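You operate a simulated robot arm through the tools that you are given. There is no shell and no other tool.

The job below is to be done with a simulated robot arm. You get a single attempt, and the scene is never put back.

JOB
Clip the blue cup on the shuttle, give it 2 doses of salt and press the powder flat.
Fine: end with the PUSH lever up and the cup under it; spill none; leave the other cups.

The check looks at the end state, three seconds after you hand in, the way a careful person would. Anything else that was tipped, shoved, dropped, spilled or broken makes it a failure.

ROBOT AND FRAMES
A 6-joint arm with a two-finger parallel gripper, fixed in place. Base frame: the origin is at the foot of the arm, x ahead of it, y to its left, z up; the work surface is at about z = 0.872. Lengths are in m, angles in degrees, forces in N, time in s.
With the tool pointing down near the work surface it reaches from about 0.3 to 0.66 m from the base axis. Its first joint turns from -115.0 to 115.0 degrees. Payload 3.43 kg.
The TCP is the grasp point between the finger pads, 0.034 m short of the fingertips. In the tool frame z runs along the fingers and y along their closing line. The gripper opens to 0.128 m. The fingers are 0.024 m wide and 0.012 m thick; the gripper's body (0.048 by 0.13 m) begins 0.096 m behind the TCP.
Orientation is that of the tool frame in the base frame, as a unit quaternion [x, y, z, w]. With the fingers straight down and closing along the base's y, the tool's x points along the base's -x, its y along +y and its z along -z.

CONTROLS
- The arm moves only by the tool servo_tool. Its argument "rows" is one flat list of numbers, 7 for each row, row after row: the turn, a rotation vector about the tool's x, y, z in units of 45 degrees (1.0 is 45 degrees), then the shift along the tool's x, y, z in units of 150 mm (1.0 is 150 mm), then the finger opening in m, from 0 to 0.128. In form: [wx, wy, wz, dx, dy, dz, claw, wx, wy, wz, dx, dy, dz, claw, ...]. A call has 1 to 20 rows; each row is the pose to reach, as a shift and turn from the pose commanded when the call began, along the tool's axes at that moment. A call with a number of a shift or a turn outside -1 to 1 is refused whole. A row lasts 0.2 s, in which the tool goes at most 0.05 m and 8.6 degrees; a call with a longer step from one row to the next is refused whole, and so is a gripper value outside its range. A pose out of reach is approached as far as the arm can. The call stops where the force on the tool passes 90 N (or 10 N more than at its start, if that is more) or the arm is blocked; 0.2 s more then pass. The fingers move at their own pace (about 0.153 m/s each) and stop on an object; they squeeze with about 41 N. The grip force told is the motor's: it shows also when the fingers shut on nothing. Time passes only in rows, and 0.2 s behind the last, so rows that repeat a pose let the fingers close. The reply holds the time, the measured pose of the TCP, the force on the tool along the base axes, the opening and the grip force, in the units named above and with some noise, with the torque about the TCP (base axes, N m) and any sound that the robot's microphone picked up.
- Cameras (640 x 400 px; columns grow to the right, rows downward): "scene" is fixed at [0.3965, -0.4941, 1.6143]; the picture's right is [1.00, -0.02, 0.00], its down [-0.01, -0.54, -0.84] and it looks along [0.02, 0.84, -0.54] (base axes); focal length 320 px, centre (320, 200). "wrist" rides on the gripper at [0.076, -0.011, -0.16] in the tool frame; the picture's right is [0.15, 0.99, 0.00], its down [-0.88, 0.13, -0.46] and it looks along [-0.45, 0.07, 0.89] (tool axes); focal length 234 px, centre (320, 200). There is no depth. A picture from a camera that has moved, and an enlarged one, comes with that camera's place and axes in the base frame and with its lens. The place of the scene camera against the robot may be out by one fixed shift of up to 0.018 m in any direction.
- snapshot(camera): a new picture of that camera. No time passes.
- slide_trunk(by): slides the trunk up (or, below 0, down) by that many m; the arm rides with it, the base frame stays. It gives what a move gives, with no picture.
- inspect(camera, box): a new picture of the part [left, top, right, bottom] of that camera's present view, enlarged. No time passes.
- job_done(): hands the job in; it is judged then, once.

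Nothing tells you positions but the pictures and the camera data. Unless the task says otherwise, let go and move clear before handing in.

The tools are called after "Request:" as name(argument=value, ...) on one line, values as JSON. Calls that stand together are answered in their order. servo_tool: Moves the arm, as the interface text tells. Its arguments: {"type":"object","properties":{"rows":{"type":"array","items":{"type":"number"}}},"required":["rows"]} The other tools are called the same way: slide_trunk (by) slides the trunk up or down; snapshot (camera) takes a picture; inspect (camera, box) takes an enlarged picture of a part of a camera's view; job_done () hands the job in.

At the start:

```text
clock: 0.0
tcp_pos: [0.2657, 0.2622, 1.4217]
tool_rot: [0.001, 1.0, 0.001, 0.0]
ft_force: [0.3, -0.4, -0.5]
torque: [0.02, -0.01, 0.0]
opening: 0.1278
grasp_force: 0.1
trunk travel left (down, up): [-0.925, 0.065]
```

scene: 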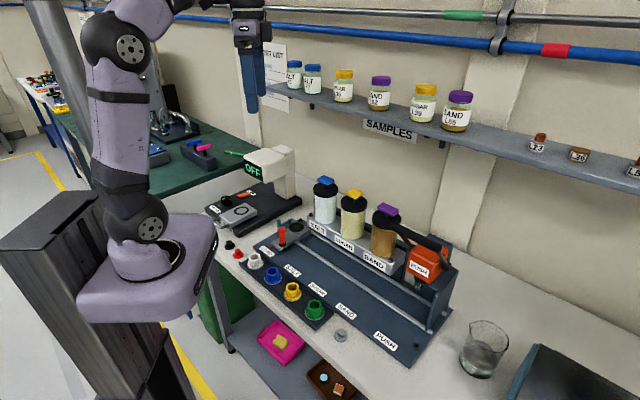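
wrist: 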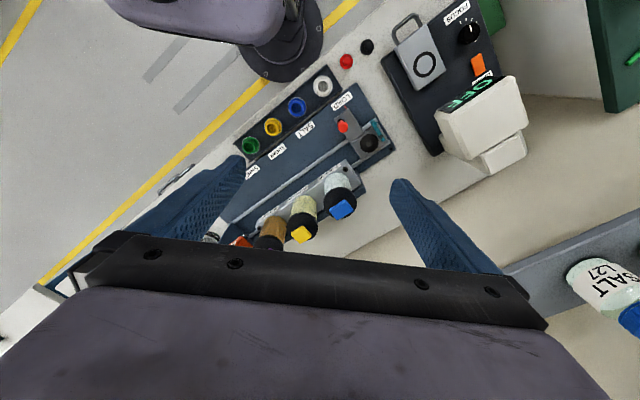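

I see a blue cup in a rack in front of a dispensing station with three hoppers (salt, sugar, sand), a shuttle on a rail and a PUSH lever. First I look closer at everything.

Request:
inspect(camera="scene", box=[220, 160, 480, 370])

Request:
inspect(camera="scene", box=[220, 200, 340, 330])

Request:
inspect(camera="scene", box=[360, 190, 480, 370])

Request:
inspect(camera="wrist", box=[200, 60, 420, 260])

Request:
inspect(camera="scene", box=[230, 20, 330, 120])

```text
1.90 times, centred on (350, 265) of scene
camera zoom: at [0.3965, -0.4941, 1.6143], right [1.0, -0.02, 0.0], down [-0.01, -0.54, -0.84], along [0.02, 0.84, -0.54], focal length 609 px, centre (263, 76)
```

zoom: 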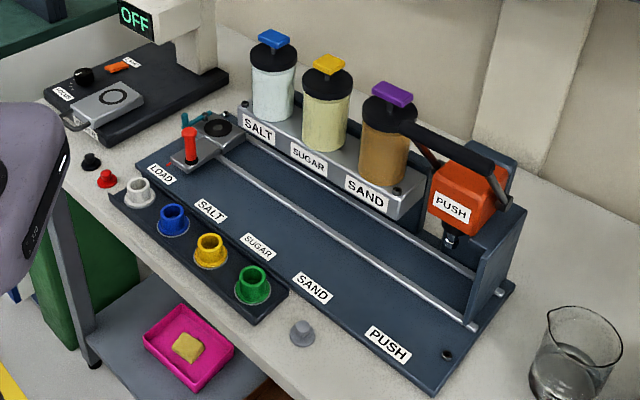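

```text
3.08 times, centred on (280, 265) of scene
camera zoom: at [0.3965, -0.4941, 1.6143], right [1.0, -0.02, 0.0], down [-0.01, -0.54, -0.84], along [0.02, 0.84, -0.54], focal length 983 px, centre (443, 0)
```

zoom: 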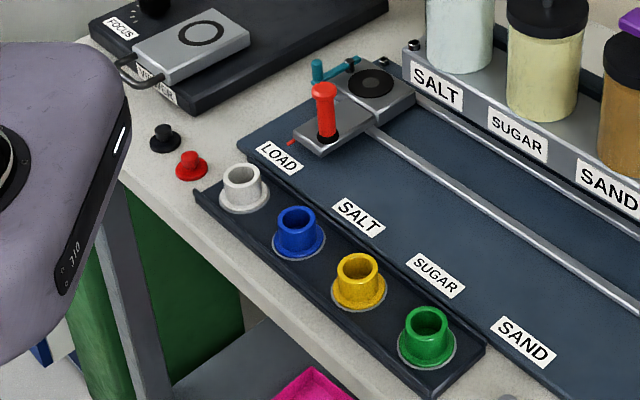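

```text
2.22 times, centred on (420, 280) of scene
camera zoom: at [0.3965, -0.4941, 1.6143], right [1.0, -0.02, 0.0], down [-0.01, -0.54, -0.84], along [0.02, 0.84, -0.54], focal length 710 px, centre (98, 22)
```

zoom: 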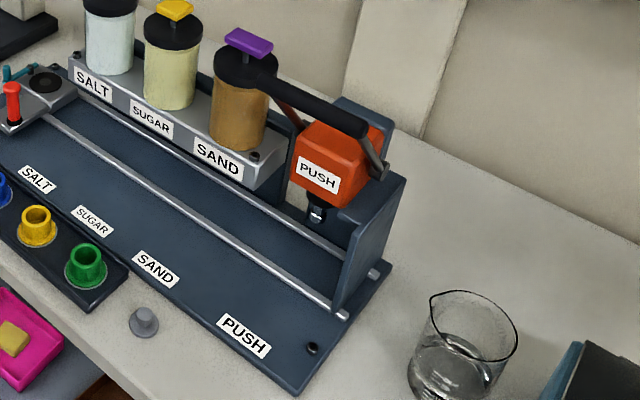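

```text
2.00 times, centred on (310, 160) of wrist
camera zoom: at [0.1919, 0.2523, 1.5811], right [-0.15, 0.99, 0.0], down [0.88, 0.13, 0.46], along [0.45, 0.07, -0.89], focal length 468 px, centre (340, 280)
```

zoom: 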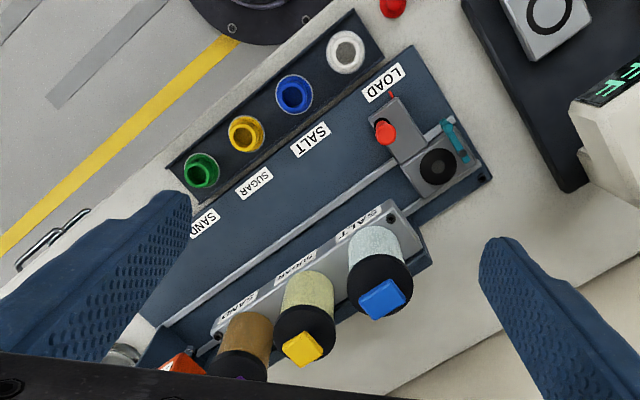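

```text
4.00 times, centred on (280, 70) of scene
camera zoom: at [0.3965, -0.4941, 1.6143], right [1.0, -0.02, 0.0], down [-0.01, -0.54, -0.84], along [0.02, 0.84, -0.54], focal length 1278 px, centre (480, 720)
```

zoom: 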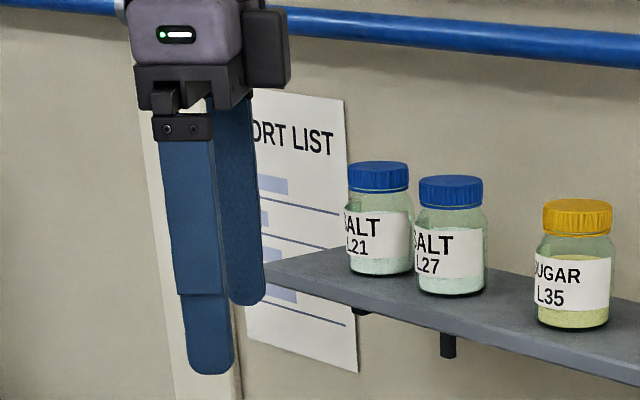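

The rack, the LOAD end (shuttle with red knob and teal clip) and the PUSH tamper are visible; I take the blue cup to be near (0.27, 0.20). I will move the wrist camera to look squarely at the station.

Request:
servo_tool(rows=[0, 0, -0.13, -0.08, -0.12, 0.1, 0.128, 0, 0, -0.26, -0.16, -0.24, 0.2, 0.128, 0, 0, -0.39, -0.24, -0.36, 0.3, 0.128, 0, 0, -0.52, -0.32, -0.48, 0.4, 0.128, 0, 0, -0.65, -0.4, -0.6, 0.5, 0.128, 0, 0, -0.78, -0.48, -0.72, 0.6, 0.128, 0, 0, -0.91, -0.56, -0.84, 0.7, 0.128, 0, 0, -0.95, -0.6, -0.95, 0.8, 0.128])

Request:
snapshot(camera="wrist")

Request:
snapshot(camera="scene")

```text
clock: 1.8
tcp_pos: [0.3563, 0.1204, 1.301]
tool_rot: [-0.365, 0.931, 0.0, 0.0]
ft_force: [0.2, -0.7, -0.1]
torque: [-0.03, 0.03, -0.04]
opening: 0.1277
grasp_force: 0.1
trunk travel left (down, up): [-0.925, 0.065]
```

```text
taken
camera wrist: at [0.3094, 0.06, 1.4623], right [-0.78, 0.63, 0.0], down [0.56, 0.69, 0.46], along [0.29, 0.36, -0.89], focal length 234 px, centre (320, 200)
```

wrist: 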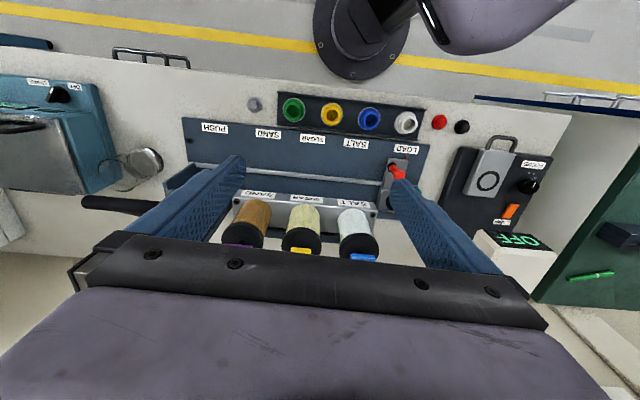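

```text
taken
```

scene: 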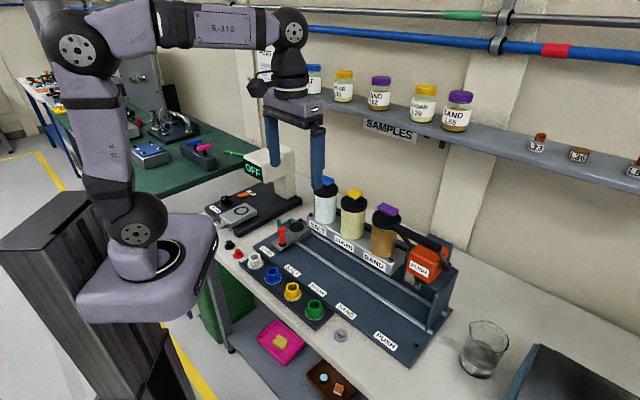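

The board runs along base direction (0.707, −0.707) (45°), with cups spaced about 0.084 m and the blue cup at about (0.275, 0.189). Next I move above the shuttle to look at its knob, clip and seat.

Request:
servo_tool(rows=[0, 0, -0.012, -0.12, 0.2, 0.07, 0.128, 0, 0, -0.025, -0.24, 0.4, 0.13, 0.128, 0, 0, -0.037, -0.36, 0.6, 0.2, 0.128, 0, 0, -0.049, -0.475, 0.787, 0.27, 0.128])

Request:
servo_tool(rows=[0, 0, 0, -0.12, 0.2, 0.07, 0.128, 0, 0, 0, -0.24, 0.4, 0.13, 0.128, 0, 0, 0, -0.36, 0.6, 0.2, 0.128, 0, 0, 0, -0.475, 0.787, 0.27, 0.128])

Request:
snapshot(camera="wrist")

Request:
inspect(camera="wrist", box=[240, 60, 400, 200])

```text
clock: 2.8
tcp_pos: [0.3302, 0.2555, 1.2602]
tool_rot: [-0.382, 0.924, 0.0, 0.0]
ft_force: [-0.3, 0.0, 0.2]
torque: [-0.04, -0.01, -0.02]
opening: 0.128
grasp_force: 0.0
trunk travel left (down, up): [-0.925, 0.065]
```

```text
clock: 3.8
tcp_pos: [0.2959, 0.3909, 1.2204]
tool_rot: [-0.383, 0.924, 0.0, 0.0]
ft_force: [0.5, 0.7, 0.2]
torque: [-0.01, 0.01, 0.01]
opening: 0.1283
grasp_force: 0.0
trunk travel left (down, up): [-0.925, 0.065]
```

```text
taken
camera wrist: at [0.2514, 0.3301, 1.3803], right [-0.8, 0.6, 0.0], down [0.53, 0.71, 0.46], along [0.27, 0.36, -0.89], focal length 234 px, centre (320, 200)
```

wrist: 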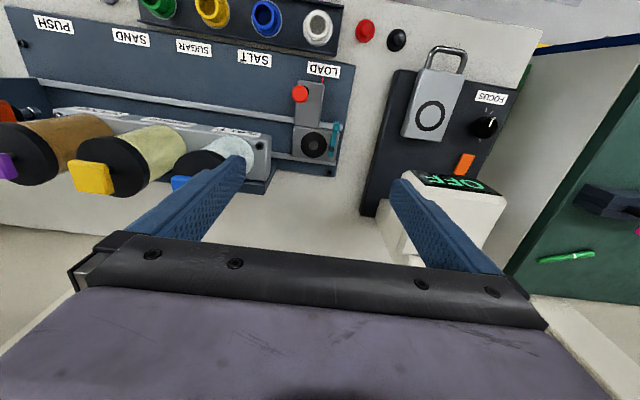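

```text
2.86 times, centred on (320, 130) of wrist
camera zoom: at [0.2514, 0.3301, 1.3803], right [-0.8, 0.6, 0.0], down [0.53, 0.71, 0.46], along [0.27, 0.36, -0.89], focal length 669 px, centre (320, 400)
```

zoom: 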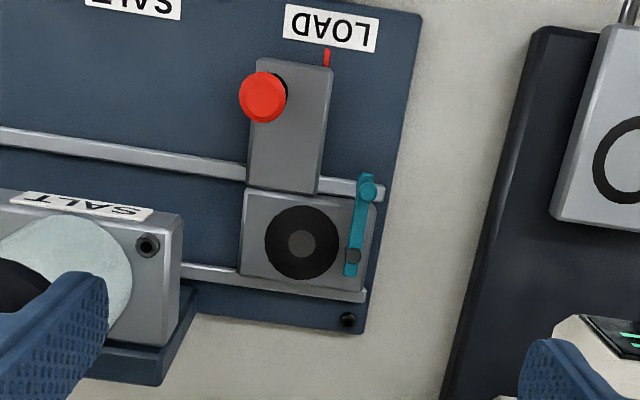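

The shuttle seat is at about (0.331, 0.418), the teal clip lever pivots beside it (post at about (0.271, 0.414)), and the red knob top is at about (0.288, 0.329, 0.977). Now I go look at the PUSH tamper.

Request:
servo_tool(rows=[0, 0, 0, 0.1, -0.25, -0.05, 0.128, 0, 0, 0, 0.2, -0.5, -0.1, 0.128, 0, 0, 0, 0.3, -0.75, -0.15, 0.128, 0, 0, 0, 0.36, -1.0, -0.2, 0.128])

Request:
servo_tool(rows=[0, 0, 0, 0, -0.3, 0, 0.128, 0, 0, 0, 0, -0.6, 0, 0.128, 0, 0, 0, 0, -0.8, 0, 0.128, 0, 0, 0, 0, -1.0, 0, 0.128])

Request:
servo_tool(rows=[0, 0, 0, 0, -0.3, 0, 0.128, 0, 0, 0, 0, -0.6, 0, 0.128, 0, 0, 0, 0, -0.85, 0, 0.128])

Request:
snapshot(camera="wrist")

Request:
inspect(camera="wrist", box=[220, 60, 420, 240])

Request:
snapshot(camera="scene")

```text
clock: 4.8
tcp_pos: [0.3645, 0.2439, 1.253]
tool_rot: [-0.382, 0.924, 0.0, 0.0]
ft_force: [0.2, 0.6, 0.6]
torque: [0.04, -0.01, 0.03]
opening: 0.1281
grasp_force: 0.1
trunk travel left (down, up): [-0.925, 0.065]
```

```text
clock: 5.8
tcp_pos: [0.4712, 0.1378, 1.2516]
tool_rot: [-0.382, 0.924, 0.0, 0.001]
ft_force: [1.2, 0.5, -0.3]
torque: [0.03, 0.05, 0.0]
opening: 0.1282
grasp_force: 0.1
trunk travel left (down, up): [-0.925, 0.065]
```

```text
clock: 6.6
tcp_pos: [0.565, 0.0473, 1.2496]
tool_rot: [-0.383, 0.924, 0.0, -0.001]
ft_force: [1.0, 0.0, 0.0]
torque: [0.02, 0.03, -0.03]
opening: 0.1281
grasp_force: 0.0
trunk travel left (down, up): [-0.925, 0.065]
```

```text
taken
camera wrist: at [0.5209, -0.0133, 1.4096], right [-0.8, 0.6, 0.0], down [0.53, 0.71, 0.45], along [0.27, 0.37, -0.89], focal length 234 px, centre (320, 200)
```

wrist: 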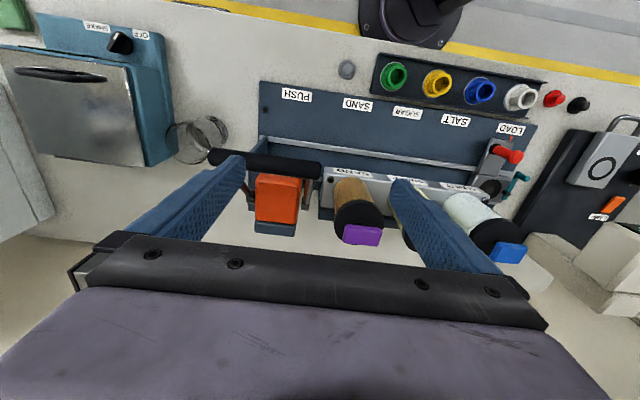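

```text
2.22 times, centred on (320, 150) of wrist
camera zoom: at [0.5209, -0.0133, 1.4096], right [-0.8, 0.6, 0.0], down [0.53, 0.71, 0.45], along [0.27, 0.37, -0.89], focal length 520 px, centre (320, 311)
```

zoom: 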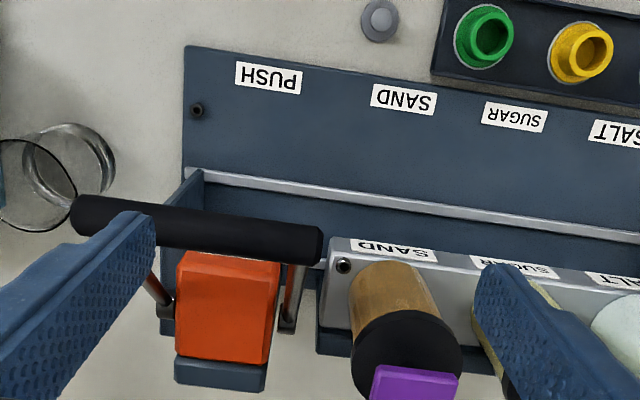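

```text
taken
```

scene: 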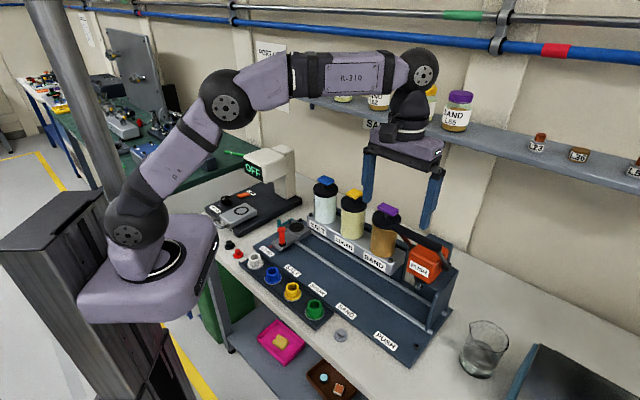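

The PUSH lever is a U-frame with a black bar at about (0.61, 0.016, 1.17), currently up. Now I go above the blue cup for a close look before picking.

Request:
servo_tool(rows=[0, 0, 0, 0.2, 0.25, 0, 0.128, 0, 0, 0, 0.4, 0.5, 0, 0.128, 0, 0, 0, 0.6, 0.75, 0, 0.128, 0, 0, 0, 0.7, 1.0, 0, 0.128])

Request:
servo_tool(rows=[0, 0, 0, 0, 0.25, 0.2, 0.128, 0, 0, 0, 0, 0.5, 0.4, 0.128, 0, 0, 0, 0, 0.75, 0.6, 0.128, 0, 0, 0, 0, 1.0, 0.8, 0.128, 0, 0, 0, 0, 1.0, 0.93, 0.128])

Request:
snapshot(camera="wrist")

Request:
inspect(camera="wrist", box=[220, 60, 420, 200])

Request:
snapshot(camera="scene")

```text
clock: 7.6
tcp_pos: [0.3811, 0.0824, 1.2494]
tool_rot: [-0.382, 0.924, 0.0, 0.001]
ft_force: [-0.2, -0.1, 0.2]
torque: [0.0, 0.01, 0.01]
opening: 0.1282
grasp_force: 0.0
trunk travel left (down, up): [-0.925, 0.065]
```

```text
clock: 8.8
tcp_pos: [0.2742, 0.1873, 1.1136]
tool_rot: [-0.382, 0.924, 0.0, 0.0]
ft_force: [0.7, 0.2, 0.0]
torque: [-0.03, -0.01, -0.02]
opening: 0.1279
grasp_force: 0.1
trunk travel left (down, up): [-0.925, 0.065]
```

```text
taken
camera wrist: at [0.2295, 0.1261, 1.2724], right [-0.8, 0.6, 0.0], down [0.53, 0.71, 0.46], along [0.27, 0.37, -0.89], focal length 234 px, centre (320, 200)
```

wrist: 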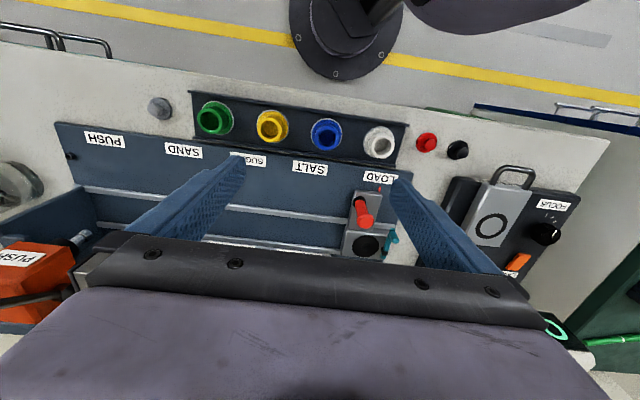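

```text
2.86 times, centred on (320, 130) of wrist
camera zoom: at [0.2295, 0.1261, 1.2724], right [-0.8, 0.6, 0.0], down [0.53, 0.71, 0.46], along [0.27, 0.37, -0.89], focal length 669 px, centre (320, 400)
```

zoom: 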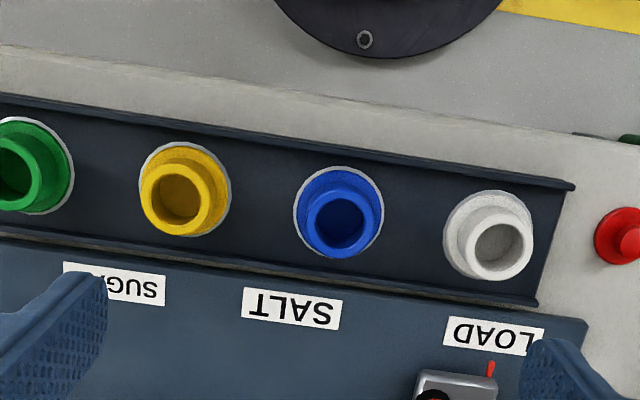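

```text
taken
```

scene: 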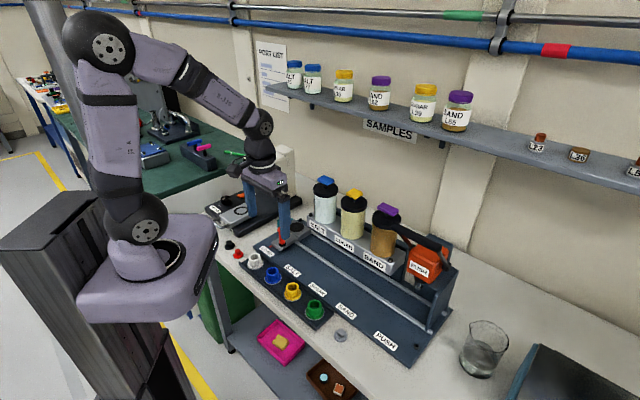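

The cups are flanged, about 0.033 m in body and 0.048 m at the flange, with the blue one near (0.268, 0.195). I turn the tool so the fingers close across the rack (away from neighbours), then look again.

Request:
servo_tool(rows=[0, 0, 0.18, 0, 0, 0, 0.06, 0, 0, 0.36, 0, 0, 0, 0.06, 0, 0, 0.54, 0, 0, 0, 0.06, 0, 0, 0.72, 0, 0, 0, 0.06, 0, 0, 0.9, 0, 0, 0, 0.06, 0, 0, 1.0, 0, 0, 0, 0.06])

Request:
servo_tool(rows=[0, 0, 0.18, 0, 0, 0, 0.06, 0, 0, 0.36, 0, 0, 0, 0.06, 0, 0, 0.54, 0, 0, 0, 0.06, 0, 0, 0.72, 0, 0, 0, 0.06, 0, 0, 0.9, 0, 0, 0, 0.06, 0, 0, 1.0, 0, 0, 0, 0.06])

Request:
snapshot(camera="wrist")

Request:
snapshot(camera="scene")

```text
clock: 10.2
tcp_pos: [0.2738, 0.187, 1.11]
tool_rot: [0.002, 1.0, 0.0, 0.0]
ft_force: [-0.7, 0.1, -0.4]
torque: [0.0, -0.01, -0.01]
opening: 0.0602
grasp_force: 0.1
trunk travel left (down, up): [-0.925, 0.065]
```

```text
clock: 11.6
tcp_pos: [0.2735, 0.1863, 1.1106]
tool_rot: [0.385, 0.923, 0.001, 0.0]
ft_force: [0.2, 0.5, 0.6]
torque: [0.0, 0.0, -0.01]
opening: 0.06
grasp_force: 0.0
trunk travel left (down, up): [-0.925, 0.065]
```

```text
taken
camera wrist: at [0.213, 0.2332, 1.2705], right [0.6, 0.8, 0.0], down [0.71, -0.53, 0.46], along [0.37, -0.27, -0.89], focal length 234 px, centre (320, 200)
```

wrist: 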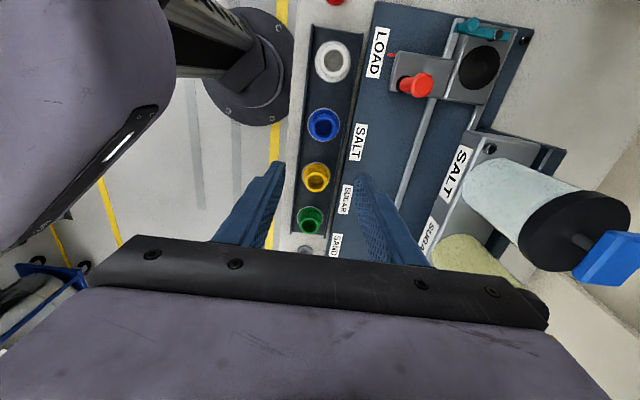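

```text
taken
```

scene: 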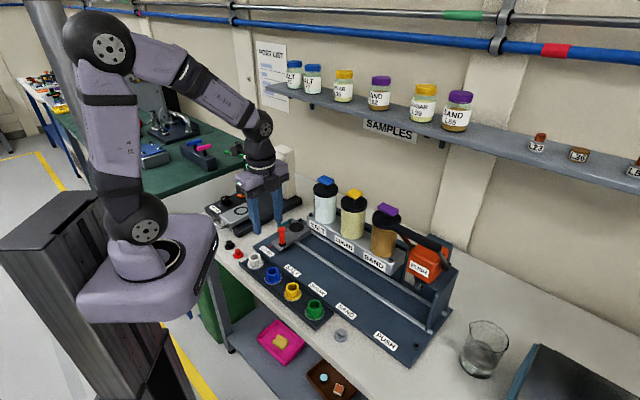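

The fingers now close across the rack. I zoom in on the blue cup to refine its position.

Request:
inspect(camera="wrist", box=[280, 80, 380, 170])

Request:
inspect(camera="wrist", box=[380, 0, 560, 130])

```text
4.44 times, centred on (330, 125) of wrist
camera zoom: at [0.213, 0.2332, 1.2705], right [0.6, 0.8, 0.0], down [0.71, -0.53, 0.46], along [0.37, -0.27, -0.89], focal length 1041 px, centre (276, 533)
```

zoom: 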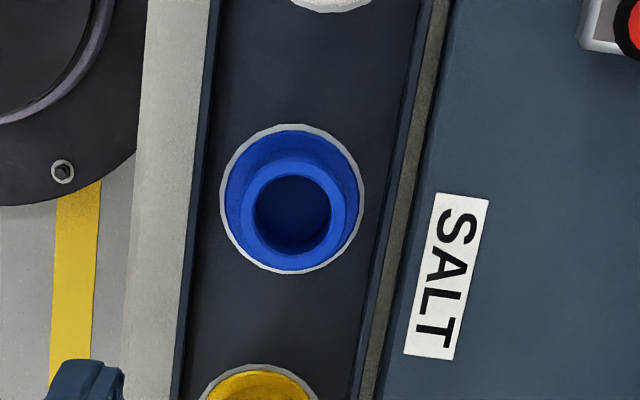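

```text
3.08 times, centred on (470, 65) of wrist
camera zoom: at [0.213, 0.2332, 1.2705], right [0.6, 0.8, 0.0], down [0.71, -0.53, 0.46], along [0.37, -0.27, -0.89], focal length 720 px, centre (-142, 615)
```

zoom: 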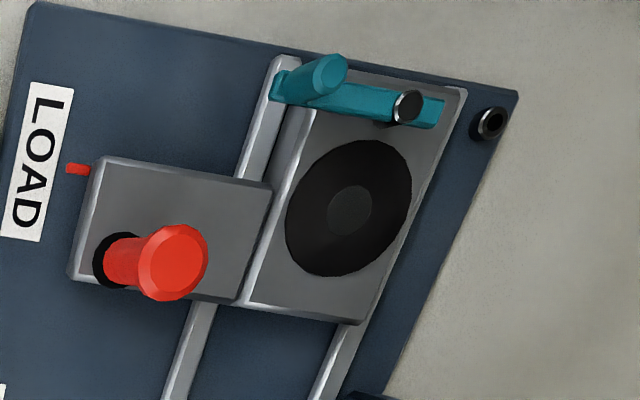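

I estimate the blue cup at (0.268, 0.199) with rim z≈0.91. I descend part way over it and check alignment.

Request:
servo_tool(rows=[0, 0, 0, 0.03, 0.01, 0.25, 0.06, 0, 0, 0, 0.06, 0.02, 0.5, 0.06, 0, 0, 0, 0.088, 0.032, 0.733, 0.06, 0, 0, 0, 0.088, 0.032, 0.733, 0.06])

Request:
inspect(camera="wrist", box=[220, 60, 420, 260])

Request:
inspect(camera="scene", box=[220, 190, 340, 310])

```text
clock: 12.6
tcp_pos: [0.2658, 0.2005, 0.9999]
tool_rot: [0.383, 0.924, 0.0, -0.001]
ft_force: [0.4, -0.5, 0.0]
torque: [0.0, 0.01, -0.02]
opening: 0.06
grasp_force: 0.0
trunk travel left (down, up): [-0.925, 0.065]
```

```text
2.00 times, centred on (320, 160) of wrist
camera zoom: at [0.2054, 0.2468, 1.1594], right [0.6, 0.8, 0.0], down [0.71, -0.53, 0.46], along [0.37, -0.27, -0.89], focal length 468 px, centre (320, 280)
```

zoom: 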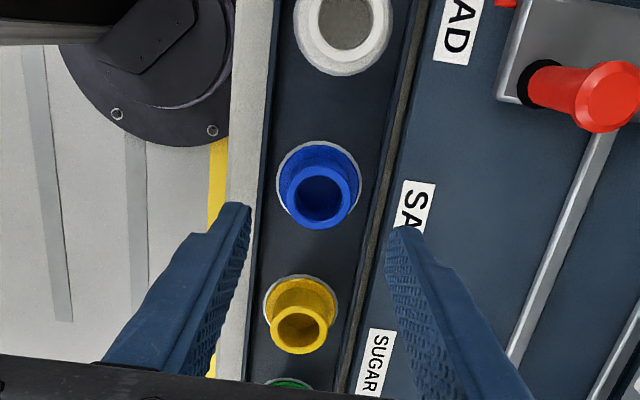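

```text
3.33 times, centred on (280, 250) of scene
camera zoom: at [0.3965, -0.4941, 1.6143], right [1.0, -0.02, 0.0], down [-0.01, -0.54, -0.84], along [0.02, 0.84, -0.54], focal length 1065 px, centre (453, 33)
```

zoom: 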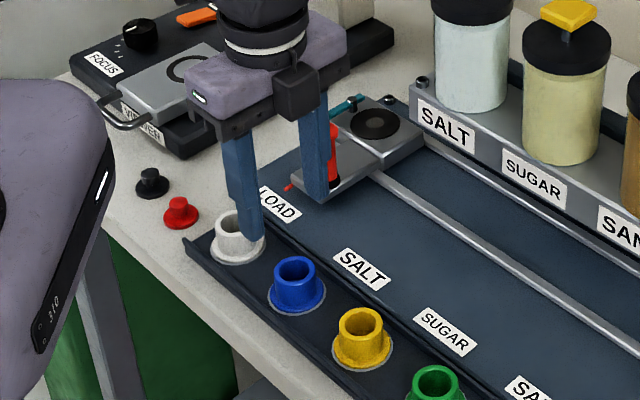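

Alignment over the blue cup looks good. I go down with fingertips just above the flange and close.

Request:
servo_tool(rows=[0, 0, 0, 0, 0.003, 0.16, 0.06, 0, 0, 0, 0, 0.003, 0.32, 0.06, 0, 0, 0, 0, 0.003, 0.42, 0.06, 0, 0, 0, 0, 0.003, 0.487, 0.06, 0, 0, 0, 0, 0.003, 0.487, 0.06])

Request:
inspect(camera="wrist", box=[220, 60, 420, 260])

Request:
inspect(camera="scene", box=[220, 190, 340, 310])

```text
clock: 13.8
tcp_pos: [0.2672, 0.1993, 0.9271]
tool_rot: [0.383, 0.924, 0.0, -0.001]
ft_force: [0.7, -0.6, 0.0]
torque: [0.01, 0.02, -0.01]
opening: 0.06
grasp_force: 0.1
trunk travel left (down, up): [-0.925, 0.065]
```

```text
2.00 times, centred on (320, 160) of wrist
camera zoom: at [0.2072, 0.2456, 1.0868], right [0.6, 0.8, 0.0], down [0.71, -0.53, 0.46], along [0.37, -0.27, -0.89], focal length 468 px, centre (320, 280)
```

zoom: 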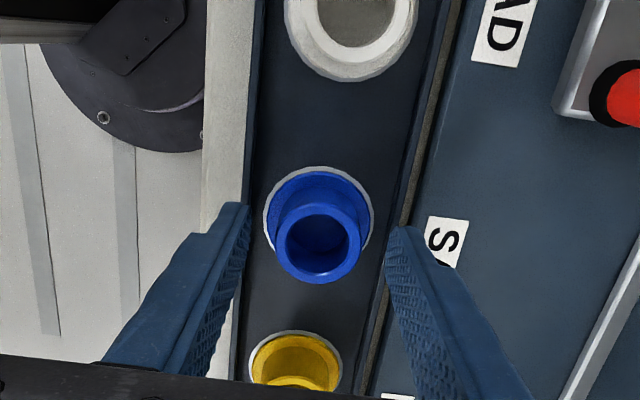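

```text
3.33 times, centred on (280, 250) of scene
camera zoom: at [0.3965, -0.4941, 1.6143], right [1.0, -0.02, 0.0], down [-0.01, -0.54, -0.84], along [0.02, 0.84, -0.54], focal length 1065 px, centre (453, 33)
```

zoom: 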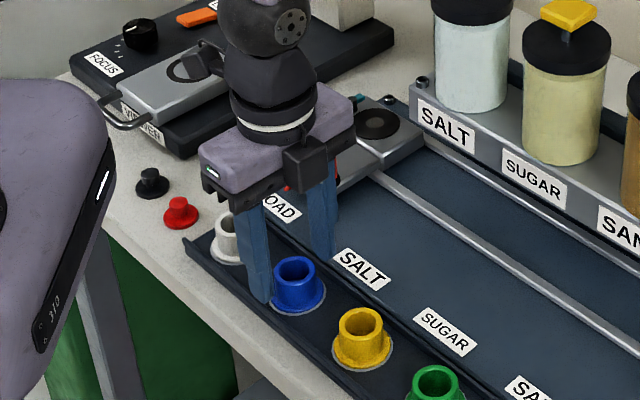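

Fingers straddle the cup with tips above the flange. Closing and lifting.

Request:
servo_tool(rows=[0, 0, 0, 0.008, 0.008, 0, 0.04, 0, 0, 0, 0.008, 0.008, 0, 0.02, 0, 0, 0, 0.008, 0.008, 0, 0.01, 0, 0, 0, 0.008, 0.008, 0, 0.01])

```text
clock: 14.8
tcp_pos: [0.2687, 0.2013, 0.9273]
tool_rot: [0.383, 0.924, 0.0, -0.001]
ft_force: [0.0, -0.4, -0.2]
torque: [-0.02, 0.01, -0.01]
opening: 0.0371
grasp_force: 40.9
trunk travel left (down, up): [-0.925, 0.065]
```

Gripped (opening 0.037 m). Lifting straight up.

Request:
servo_tool(rows=[0, 0, 0, 0, 0, -0.1, 0.01, 0, 0, 0, 0, 0, -0.3, 0.01, 0, 0, 0, 0, 0, -0.6, 0.01, 0, 0, 0, 0, 0, -0.9, 0.01, 0, 0, 0, 0, 0, -1.0, 0.01])

Request:
snapshot(camera="wrist")

Request:
inspect(camera="scene", box=[220, 190, 340, 310])

```text
clock: 16.0
tcp_pos: [0.2686, 0.2016, 1.0764]
tool_rot: [0.383, 0.924, 0.0, 0.0]
ft_force: [-0.5, -0.6, -1.3]
torque: [0.0, -0.01, -0.01]
opening: 0.01
grasp_force: 0.1
trunk travel left (down, up): [-0.925, 0.065]
```

```text
taken
camera wrist: at [0.2073, 0.2487, 1.2369], right [0.6, 0.8, 0.0], down [0.71, -0.53, 0.46], along [0.37, -0.27, -0.89], focal length 234 px, centre (320, 200)
```

wrist: 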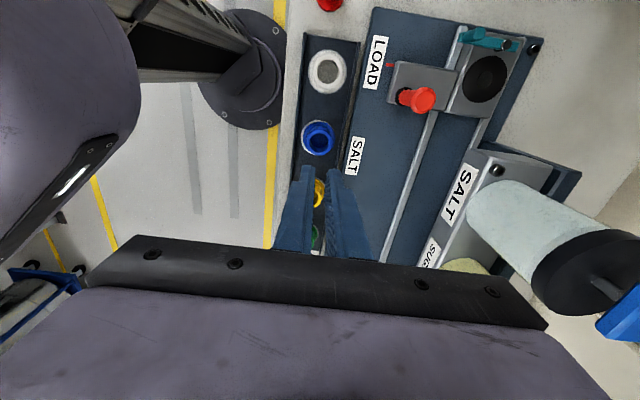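

```text
3.33 times, centred on (280, 250) of scene
camera zoom: at [0.3965, -0.4941, 1.6143], right [1.0, -0.02, 0.0], down [-0.01, -0.54, -0.84], along [0.02, 0.84, -0.54], focal length 1065 px, centre (453, 33)
```

zoom: 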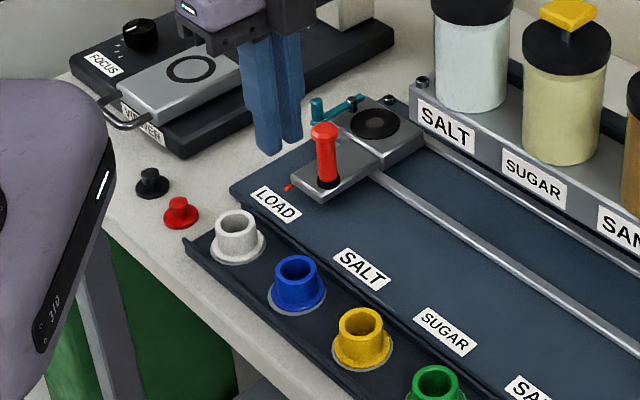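

The grip slipped off the rim and the cup stayed in its socket, still upright. I re-measure the cup for a deeper, better centred grip.

Request:
servo_tool(rows=[0, 0, 0, 0, 0, 0, 0.06, 0, 0, 0, 0, 0, 0, 0.06])

Request:
inspect(camera="wrist", box=[270, 90, 370, 180])

Request:
inspect(camera="scene", box=[245, 250, 305, 300])

Request:
inspect(camera="scene", box=[225, 180, 325, 250])

```text
clock: 16.6
tcp_pos: [0.2685, 0.2024, 1.0765]
tool_rot: [0.383, 0.924, 0.0, 0.0]
ft_force: [0.2, -0.9, -0.3]
torque: [-0.02, -0.01, -0.01]
opening: 0.0602
grasp_force: 0.0
trunk travel left (down, up): [-0.925, 0.065]
```

```text
4.44 times, centred on (320, 135) of wrist
camera zoom: at [0.2074, 0.2488, 1.2365], right [0.6, 0.8, 0.0], down [0.71, -0.53, 0.46], along [0.37, -0.27, -0.89], focal length 1041 px, centre (320, 489)
```

zoom: 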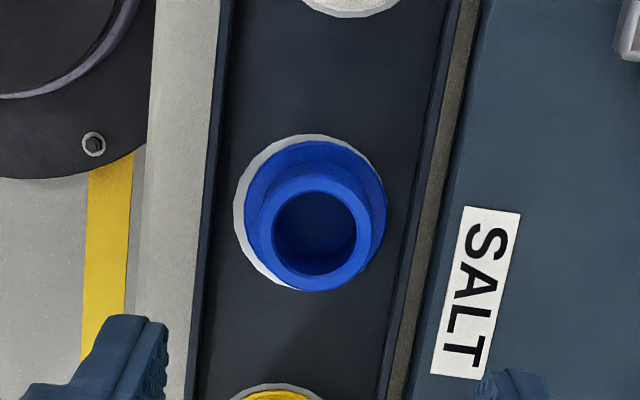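

```text
8.00 times, centred on (275, 275) of scene
camera zoom: at [0.3965, -0.4941, 1.6143], right [1.0, -0.02, 0.0], down [-0.01, -0.54, -0.84], along [0.02, 0.84, -0.54], focal length 2556 px, centre (680, -400)
```

zoom: 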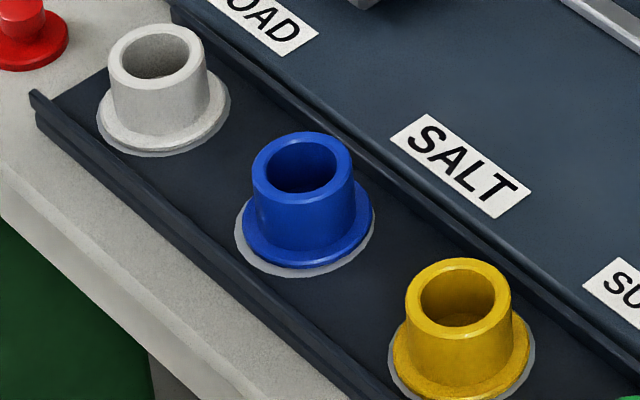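

```text
5.71 times, centred on (275, 215) of scene
camera zoom: at [0.3965, -0.4941, 1.6143], right [1.0, -0.02, 0.0], down [-0.01, -0.54, -0.84], along [0.02, 0.84, -0.54], focal length 1826 px, centre (577, 114)
```

zoom: 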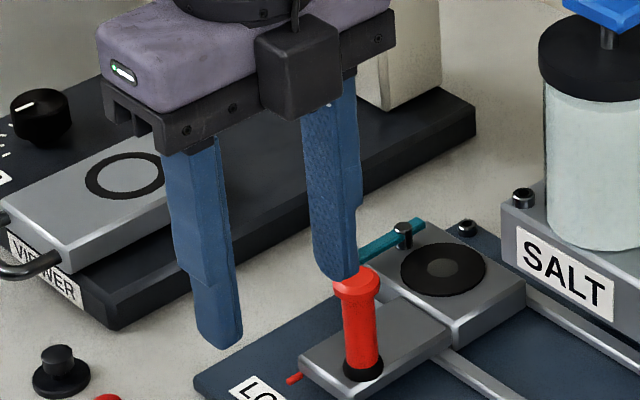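

The cup just stands on a printed ring; it is now at about (0.269, 0.2025), and the fingers are centred on it. I try again with the tips about 6 mm lower and lift slowly.

Request:
servo_tool(rows=[0, 0, 0, 0, 0, 0.25, 0.056, 0, 0, 0, 0, 0, 0.5, 0.056, 0, 0, 0, 0, 0, 0.75, 0.056, 0, 0, 0, 0, 0, 0.95, 0.056, 0, 0, 0, 0, 0, 1.0, 0.056])

Request:
servo_tool(rows=[0, 0, 0, 0, 0, 0.02, 0.056, 0, 0, 0, 0, 0, 0.04, 0.056, 0, 0, 0, 0, 0, 0.04, 0.056])

Request:
inspect(camera="scene", box=[245, 240, 305, 300])

```text
clock: 17.8
tcp_pos: [0.2689, 0.2008, 0.9271]
tool_rot: [0.383, 0.924, 0.001, 0.0]
ft_force: [0.0, 0.9, 0.5]
torque: [0.01, -0.02, 0.01]
opening: 0.0562
grasp_force: 0.0
trunk travel left (down, up): [-0.925, 0.065]
```

```text
clock: 18.6
tcp_pos: [0.268, 0.2023, 0.9222]
tool_rot: [0.383, 0.924, 0.001, 0.0]
ft_force: [0.2, -0.6, -0.8]
torque: [-0.01, 0.01, 0.0]
opening: 0.0559
grasp_force: 0.0
trunk travel left (down, up): [-0.925, 0.065]
```

```text
6.67 times, centred on (275, 270) of scene
camera zoom: at [0.3965, -0.4941, 1.6143], right [1.0, -0.02, 0.0], down [-0.01, -0.54, -0.84], along [0.02, 0.84, -0.54], focal length 2130 px, centre (620, -267)
```

zoom: 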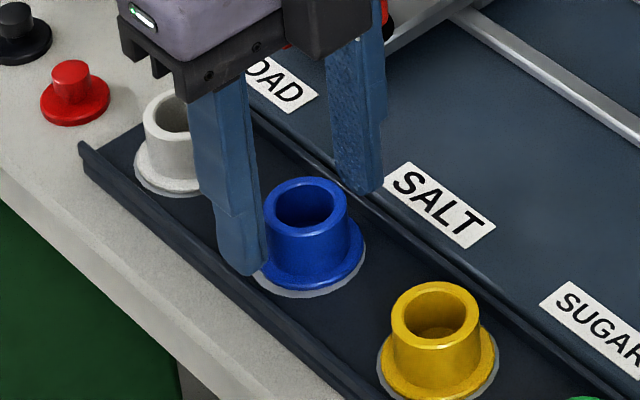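

Scene view suggests the tips are still ~7 mm above the flange. I go down 4 mm more and close.

Request:
servo_tool(rows=[0, 0, 0, 0, 0, 0.015, 0.056, 0, 0, 0, 0, 0, 0.03, 0.056, 0, 0, 0, 0, 0, 0.03, 0.04, 0, 0, 0, 0, 0, 0.03, 0.01, 0, 0, 0, 0, 0, 0.03, 0.01, 0, 0, 0, 0, 0, 0.03, 0.01])

Request:
inspect(camera="scene", box=[245, 240, 305, 300])

Request:
inspect(camera="wrist", box=[260, 120, 380, 260])

```text
clock: 20.0
tcp_pos: [0.2694, 0.2017, 0.9165]
tool_rot: [0.383, 0.924, 0.0, 0.0]
ft_force: [0.6, -0.4, 1.1]
torque: [0.03, 0.02, 0.01]
opening: 0.0369
grasp_force: 40.9
trunk travel left (down, up): [-0.925, 0.065]
```

```text
6.67 times, centred on (275, 270) of scene
camera zoom: at [0.3965, -0.4941, 1.6143], right [1.0, -0.02, 0.0], down [-0.01, -0.54, -0.84], along [0.02, 0.84, -0.54], focal length 2130 px, centre (620, -267)
```

zoom: 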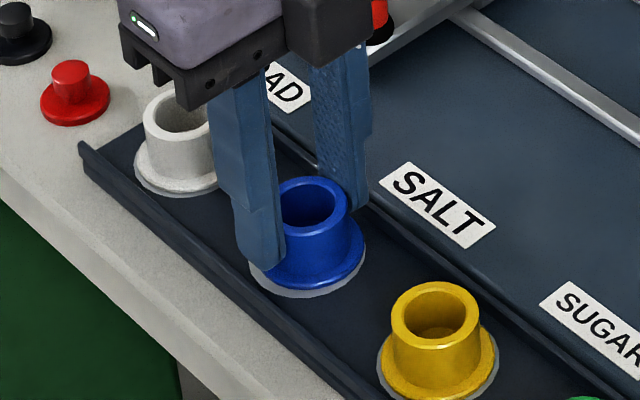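

```text
2.86 times, centred on (320, 190) of wrist
camera zoom: at [0.2074, 0.248, 1.077], right [0.6, 0.8, 0.0], down [0.71, -0.53, 0.46], along [0.37, -0.27, -0.89], focal length 669 px, centre (320, 229)
```

zoom: 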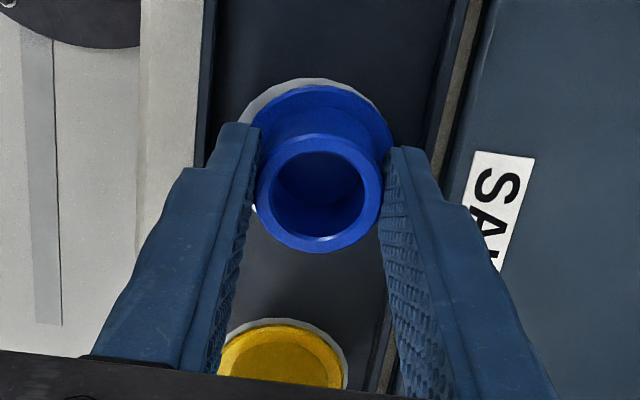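

Grip is now deep and centred (opening 0.037). Lifting slowly and checking.

Request:
servo_tool(rows=[0, 0, 0, 0, 0, -0.02, 0.01, 0, 0, 0, 0, 0, -0.05, 0.01, 0, 0, 0, 0, 0, -0.09, 0.01, 0, 0, 0, 0, 0, -0.13, 0.01])

Request:
inspect(camera="scene", box=[245, 240, 305, 300])

```text
clock: 21.0
tcp_pos: [0.267, 0.2012, 0.9376]
tool_rot: [0.383, 0.924, 0.0, 0.0]
ft_force: [0.2, 0.4, -1.2]
torque: [-0.03, -0.04, 0.0]
opening: 0.0367
grasp_force: 41.4
trunk travel left (down, up): [-0.925, 0.065]
```

```text
6.67 times, centred on (275, 270) of scene
camera zoom: at [0.3965, -0.4941, 1.6143], right [1.0, -0.02, 0.0], down [-0.01, -0.54, -0.84], along [0.02, 0.84, -0.54], focal length 2130 px, centre (620, -267)
```

zoom: 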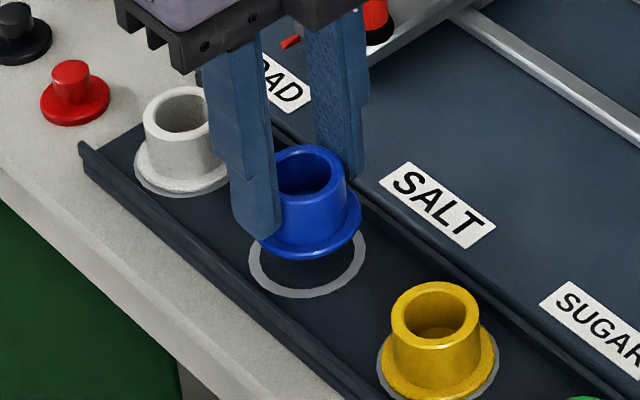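

The cup is lifted. I raise further, then carry it toward the shuttle seat.

Request:
servo_tool(rows=[0, 0, 0, 0, 0, -0.06, 0.01, 0, 0, 0, 0, 0, -0.16, 0.01, 0, 0, 0, 0, 0, -0.3, 0.01, 0, 0, 0, 0, 0, -0.44, 0.01, 0, 0, 0, 0, 0, -0.58, 0.01, 0, 0, 0, 0, 0, -0.68, 0.01, 0, 0, 0, 0, 0, -0.75, 0.01])

Request:
inspect(camera="scene", box=[215, 170, 335, 290])

```text
clock: 22.6
tcp_pos: [0.268, 0.201, 1.0478]
tool_rot: [0.382, 0.924, 0.0, 0.001]
ft_force: [0.1, -0.5, -0.5]
torque: [0.01, -0.01, 0.0]
opening: 0.0371
grasp_force: 40.8
trunk travel left (down, up): [-0.925, 0.065]
```

```text
3.33 times, centred on (275, 230) of scene
camera zoom: at [0.3965, -0.4941, 1.6143], right [1.0, -0.02, 0.0], down [-0.01, -0.54, -0.84], along [0.02, 0.84, -0.54], focal length 1065 px, centre (470, 100)
```

zoom: 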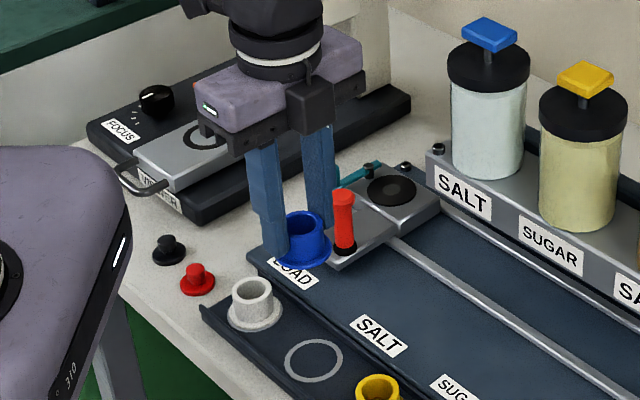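

Cup held firmly. I carry it over the knob to above the seat.

Request:
servo_tool(rows=[0, 0, 0, 0.03, 0.05, -0.1, 0.01, 0, 0, 0, 0.1, 0.18, -0.2, 0.01, 0, 0, 0, 0.19, 0.35, -0.2, 0.01, 0, 0, 0, 0.28, 0.52, -0.2, 0.01, 0, 0, 0, 0.365, 0.667, -0.2, 0.01])

Request:
servo_tool(rows=[0, 0, 0, 0.09, 0.17, 0, 0.01, 0, 0, 0, 0.18, 0.34, 0, 0.01, 0, 0, 0, 0.27, 0.51, 0, 0.01, 0, 0, 0, 0.33, 0.61, 0, 0.01, 0, 0, 0, 0.363, 0.663, 0, 0.01])

Request:
snapshot(camera="wrist")

Request:
inspect(camera="scene", box=[235, 150, 335, 250])

```text
clock: 23.8
tcp_pos: [0.2985, 0.3131, 1.0797]
tool_rot: [0.384, 0.924, 0.0, 0.0]
ft_force: [0.4, 0.2, -0.2]
torque: [-0.02, 0.0, -0.03]
opening: 0.0366
grasp_force: 41.2
trunk travel left (down, up): [-0.925, 0.065]
```

```text
clock: 25.0
tcp_pos: [0.3335, 0.4212, 1.0789]
tool_rot: [0.383, 0.924, 0.0, -0.001]
ft_force: [0.1, 0.2, -0.5]
torque: [0.0, -0.01, -0.02]
opening: 0.0368
grasp_force: 40.5
trunk travel left (down, up): [-0.925, 0.065]
```

```text
taken
camera wrist: at [0.273, 0.4668, 1.2381], right [0.6, 0.8, 0.0], down [0.71, -0.53, 0.46], along [0.37, -0.27, -0.89], focal length 234 px, centre (320, 200)
```

wrist: 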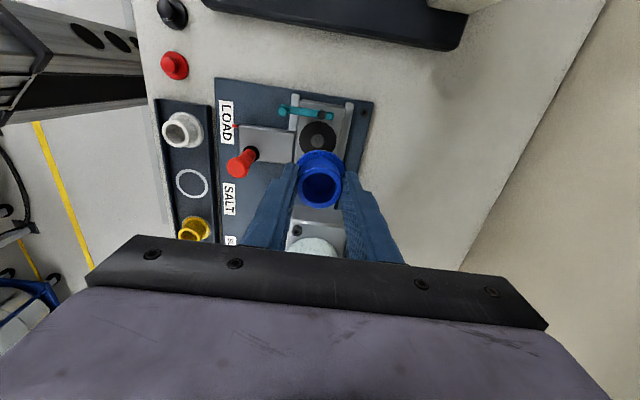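

```text
4.00 times, centred on (285, 200) of scene
camera zoom: at [0.3965, -0.4941, 1.6143], right [1.0, -0.02, 0.0], down [-0.01, -0.54, -0.84], along [0.02, 0.84, -0.54], focal length 1278 px, centre (460, 200)
```

zoom: 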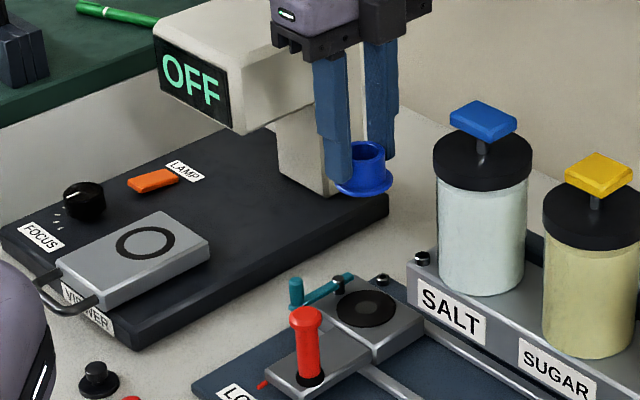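

The cup is above the seat. I zoom in to align it accurately.

Request:
inspect(camera="wrist", box=[260, 90, 380, 210])

```text
3.33 times, centred on (320, 150) of wrist
camera zoom: at [0.273, 0.4668, 1.2381], right [0.6, 0.8, 0.0], down [0.71, -0.53, 0.46], along [0.37, -0.27, -0.89], focal length 781 px, centre (320, 367)
```

zoom: 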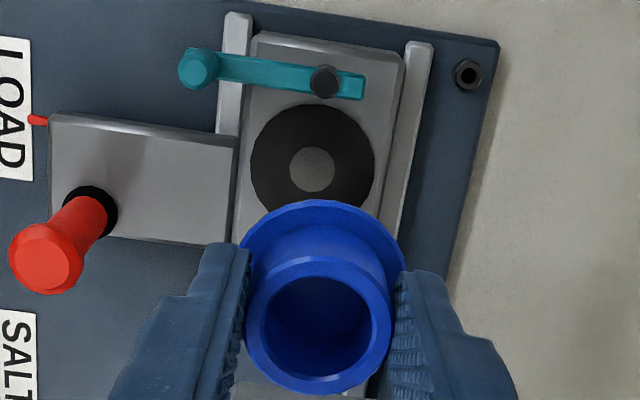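

Seat centre computes to (0.332, 0.420), nearly under the cup. I descend to just above the seat.

Request:
servo_tool(rows=[0, 0, 0, 0, -0.008, 0.2, 0.01, 0, 0, 0, 0, -0.008, 0.4, 0.01, 0, 0, 0, 0, -0.008, 0.6, 0.01, 0, 0, 0, 0, -0.008, 0.74, 0.01, 0, 0, 0, 0, -0.008, 0.793, 0.01])

Request:
inspect(camera="wrist", box=[260, 90, 380, 210])

Request:
inspect(camera="scene", box=[255, 190, 325, 250])

```text
clock: 26.2
tcp_pos: [0.3314, 0.4186, 0.9596]
tool_rot: [0.383, 0.924, 0.0, -0.001]
ft_force: [0.4, 0.2, -0.8]
torque: [-0.03, -0.01, -0.01]
opening: 0.0368
grasp_force: 41.0
trunk travel left (down, up): [-0.925, 0.065]
```

```text
3.33 times, centred on (320, 150) of wrist
camera zoom: at [0.2703, 0.4643, 1.1196], right [0.6, 0.8, 0.0], down [0.71, -0.53, 0.46], along [0.37, -0.27, -0.89], focal length 781 px, centre (320, 367)
```

zoom: 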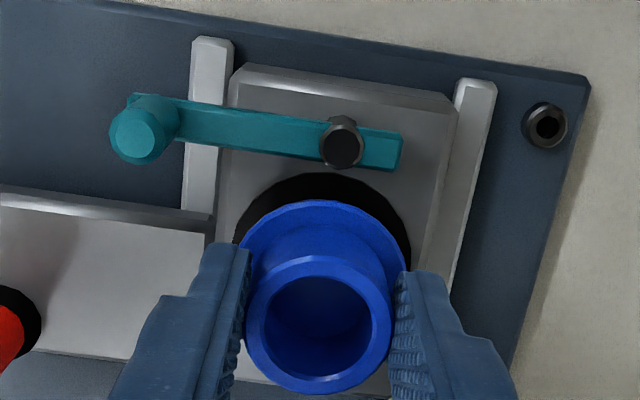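

```text
6.67 times, centred on (290, 220) of scene
camera zoom: at [0.3965, -0.4941, 1.6143], right [1.0, -0.02, 0.0], down [-0.01, -0.54, -0.84], along [0.02, 0.84, -0.54], focal length 2130 px, centre (520, 67)
```

zoom: 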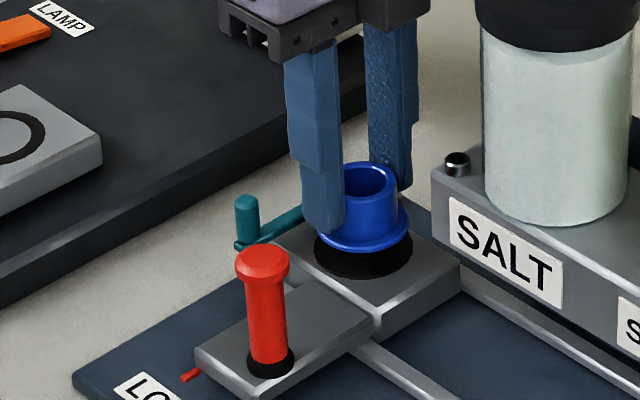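

The flange is centred over the black seat ring, about 15 mm above it. I lower in small steps, watching the force.

Request:
servo_tool(rows=[0, 0, 0, 0, 0, 0.03, 0.01, 0, 0, 0, 0, 0, 0.06, 0.01, 0, 0, 0, 0, 0, 0.08, 0.01, 0, 0, 0, 0, 0, 0.08, 0.01])

Request:
servo_tool(rows=[0, 0, 0, 0, 0, 0.008, 0.01, 0, 0, 0, 0, 0, 0.014, 0.01])

Request:
inspect(camera="scene", box=[255, 190, 325, 250])

```text
clock: 27.2
tcp_pos: [0.3316, 0.4186, 0.9468]
tool_rot: [0.383, 0.924, -0.001, 0.0]
ft_force: [-0.4, 0.6, -0.9]
torque: [0.03, -0.01, 0.03]
opening: 0.0369
grasp_force: 40.8
trunk travel left (down, up): [-0.925, 0.065]
```

```text
clock: 27.8
tcp_pos: [0.3312, 0.4174, 0.9445]
tool_rot: [0.382, 0.924, 0.0, 0.0]
ft_force: [-0.1, 0.7, -1.3]
torque: [0.01, -0.03, -0.05]
opening: 0.037
grasp_force: 40.6
trunk travel left (down, up): [-0.925, 0.065]
```

```text
6.67 times, centred on (290, 220) of scene
camera zoom: at [0.3965, -0.4941, 1.6143], right [1.0, -0.02, 0.0], down [-0.01, -0.54, -0.84], along [0.02, 0.84, -0.54], focal length 2130 px, centre (520, 67)
```

zoom: 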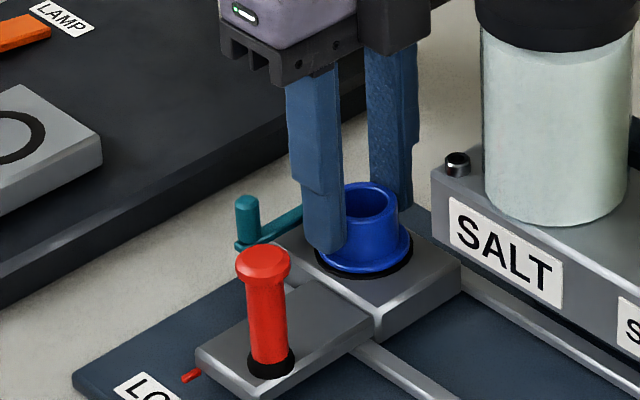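

Request:
servo_tool(rows=[0, 0, 0, 0, 0, 0.008, 0.01, 0, 0, 0, 0, 0, 0.014, 0.01])

Request:
inspect(camera="scene", box=[270, 200, 310, 240])

Request:
inspect(camera="wrist", box=[260, 90, 380, 210])

```text
clock: 28.4
tcp_pos: [0.3309, 0.4194, 0.9442]
tool_rot: [0.383, 0.924, 0.001, 0.0]
ft_force: [-0.6, -2.1, 8.7]
torque: [-0.19, 0.03, 0.02]
opening: 0.0372
grasp_force: 40.8
trunk travel left (down, up): [-0.925, 0.065]
```

```text
10.00 times, centred on (290, 220) of scene
camera zoom: at [0.3965, -0.4941, 1.6143], right [1.0, -0.02, 0.0], down [-0.01, -0.54, -0.84], along [0.02, 0.84, -0.54], focal length 3195 px, centre (620, 0)
```

zoom: 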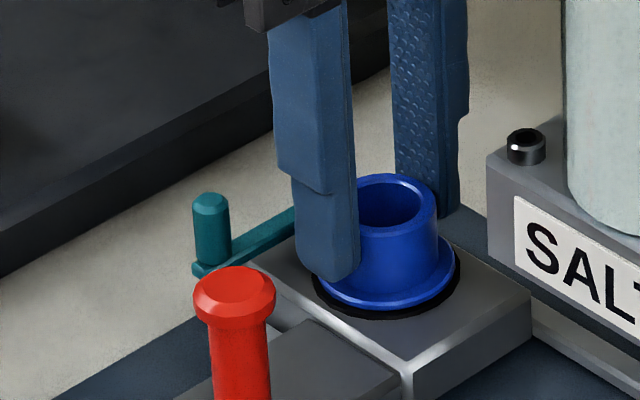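

```text
3.33 times, centred on (320, 150) of wrist
camera zoom: at [0.2699, 0.4647, 1.1053], right [0.6, 0.8, 0.0], down [0.71, -0.53, 0.46], along [0.37, -0.27, -0.89], focal length 781 px, centre (320, 367)
```

zoom: 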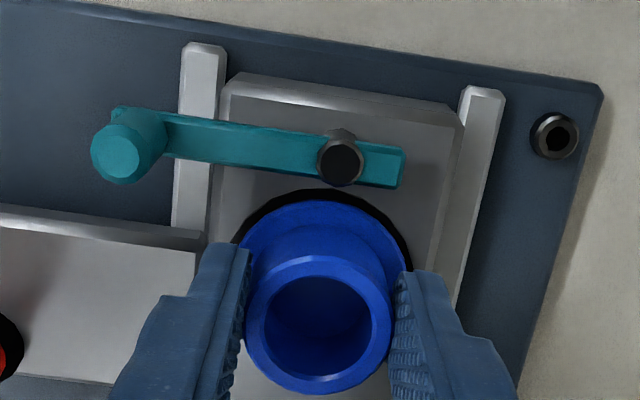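

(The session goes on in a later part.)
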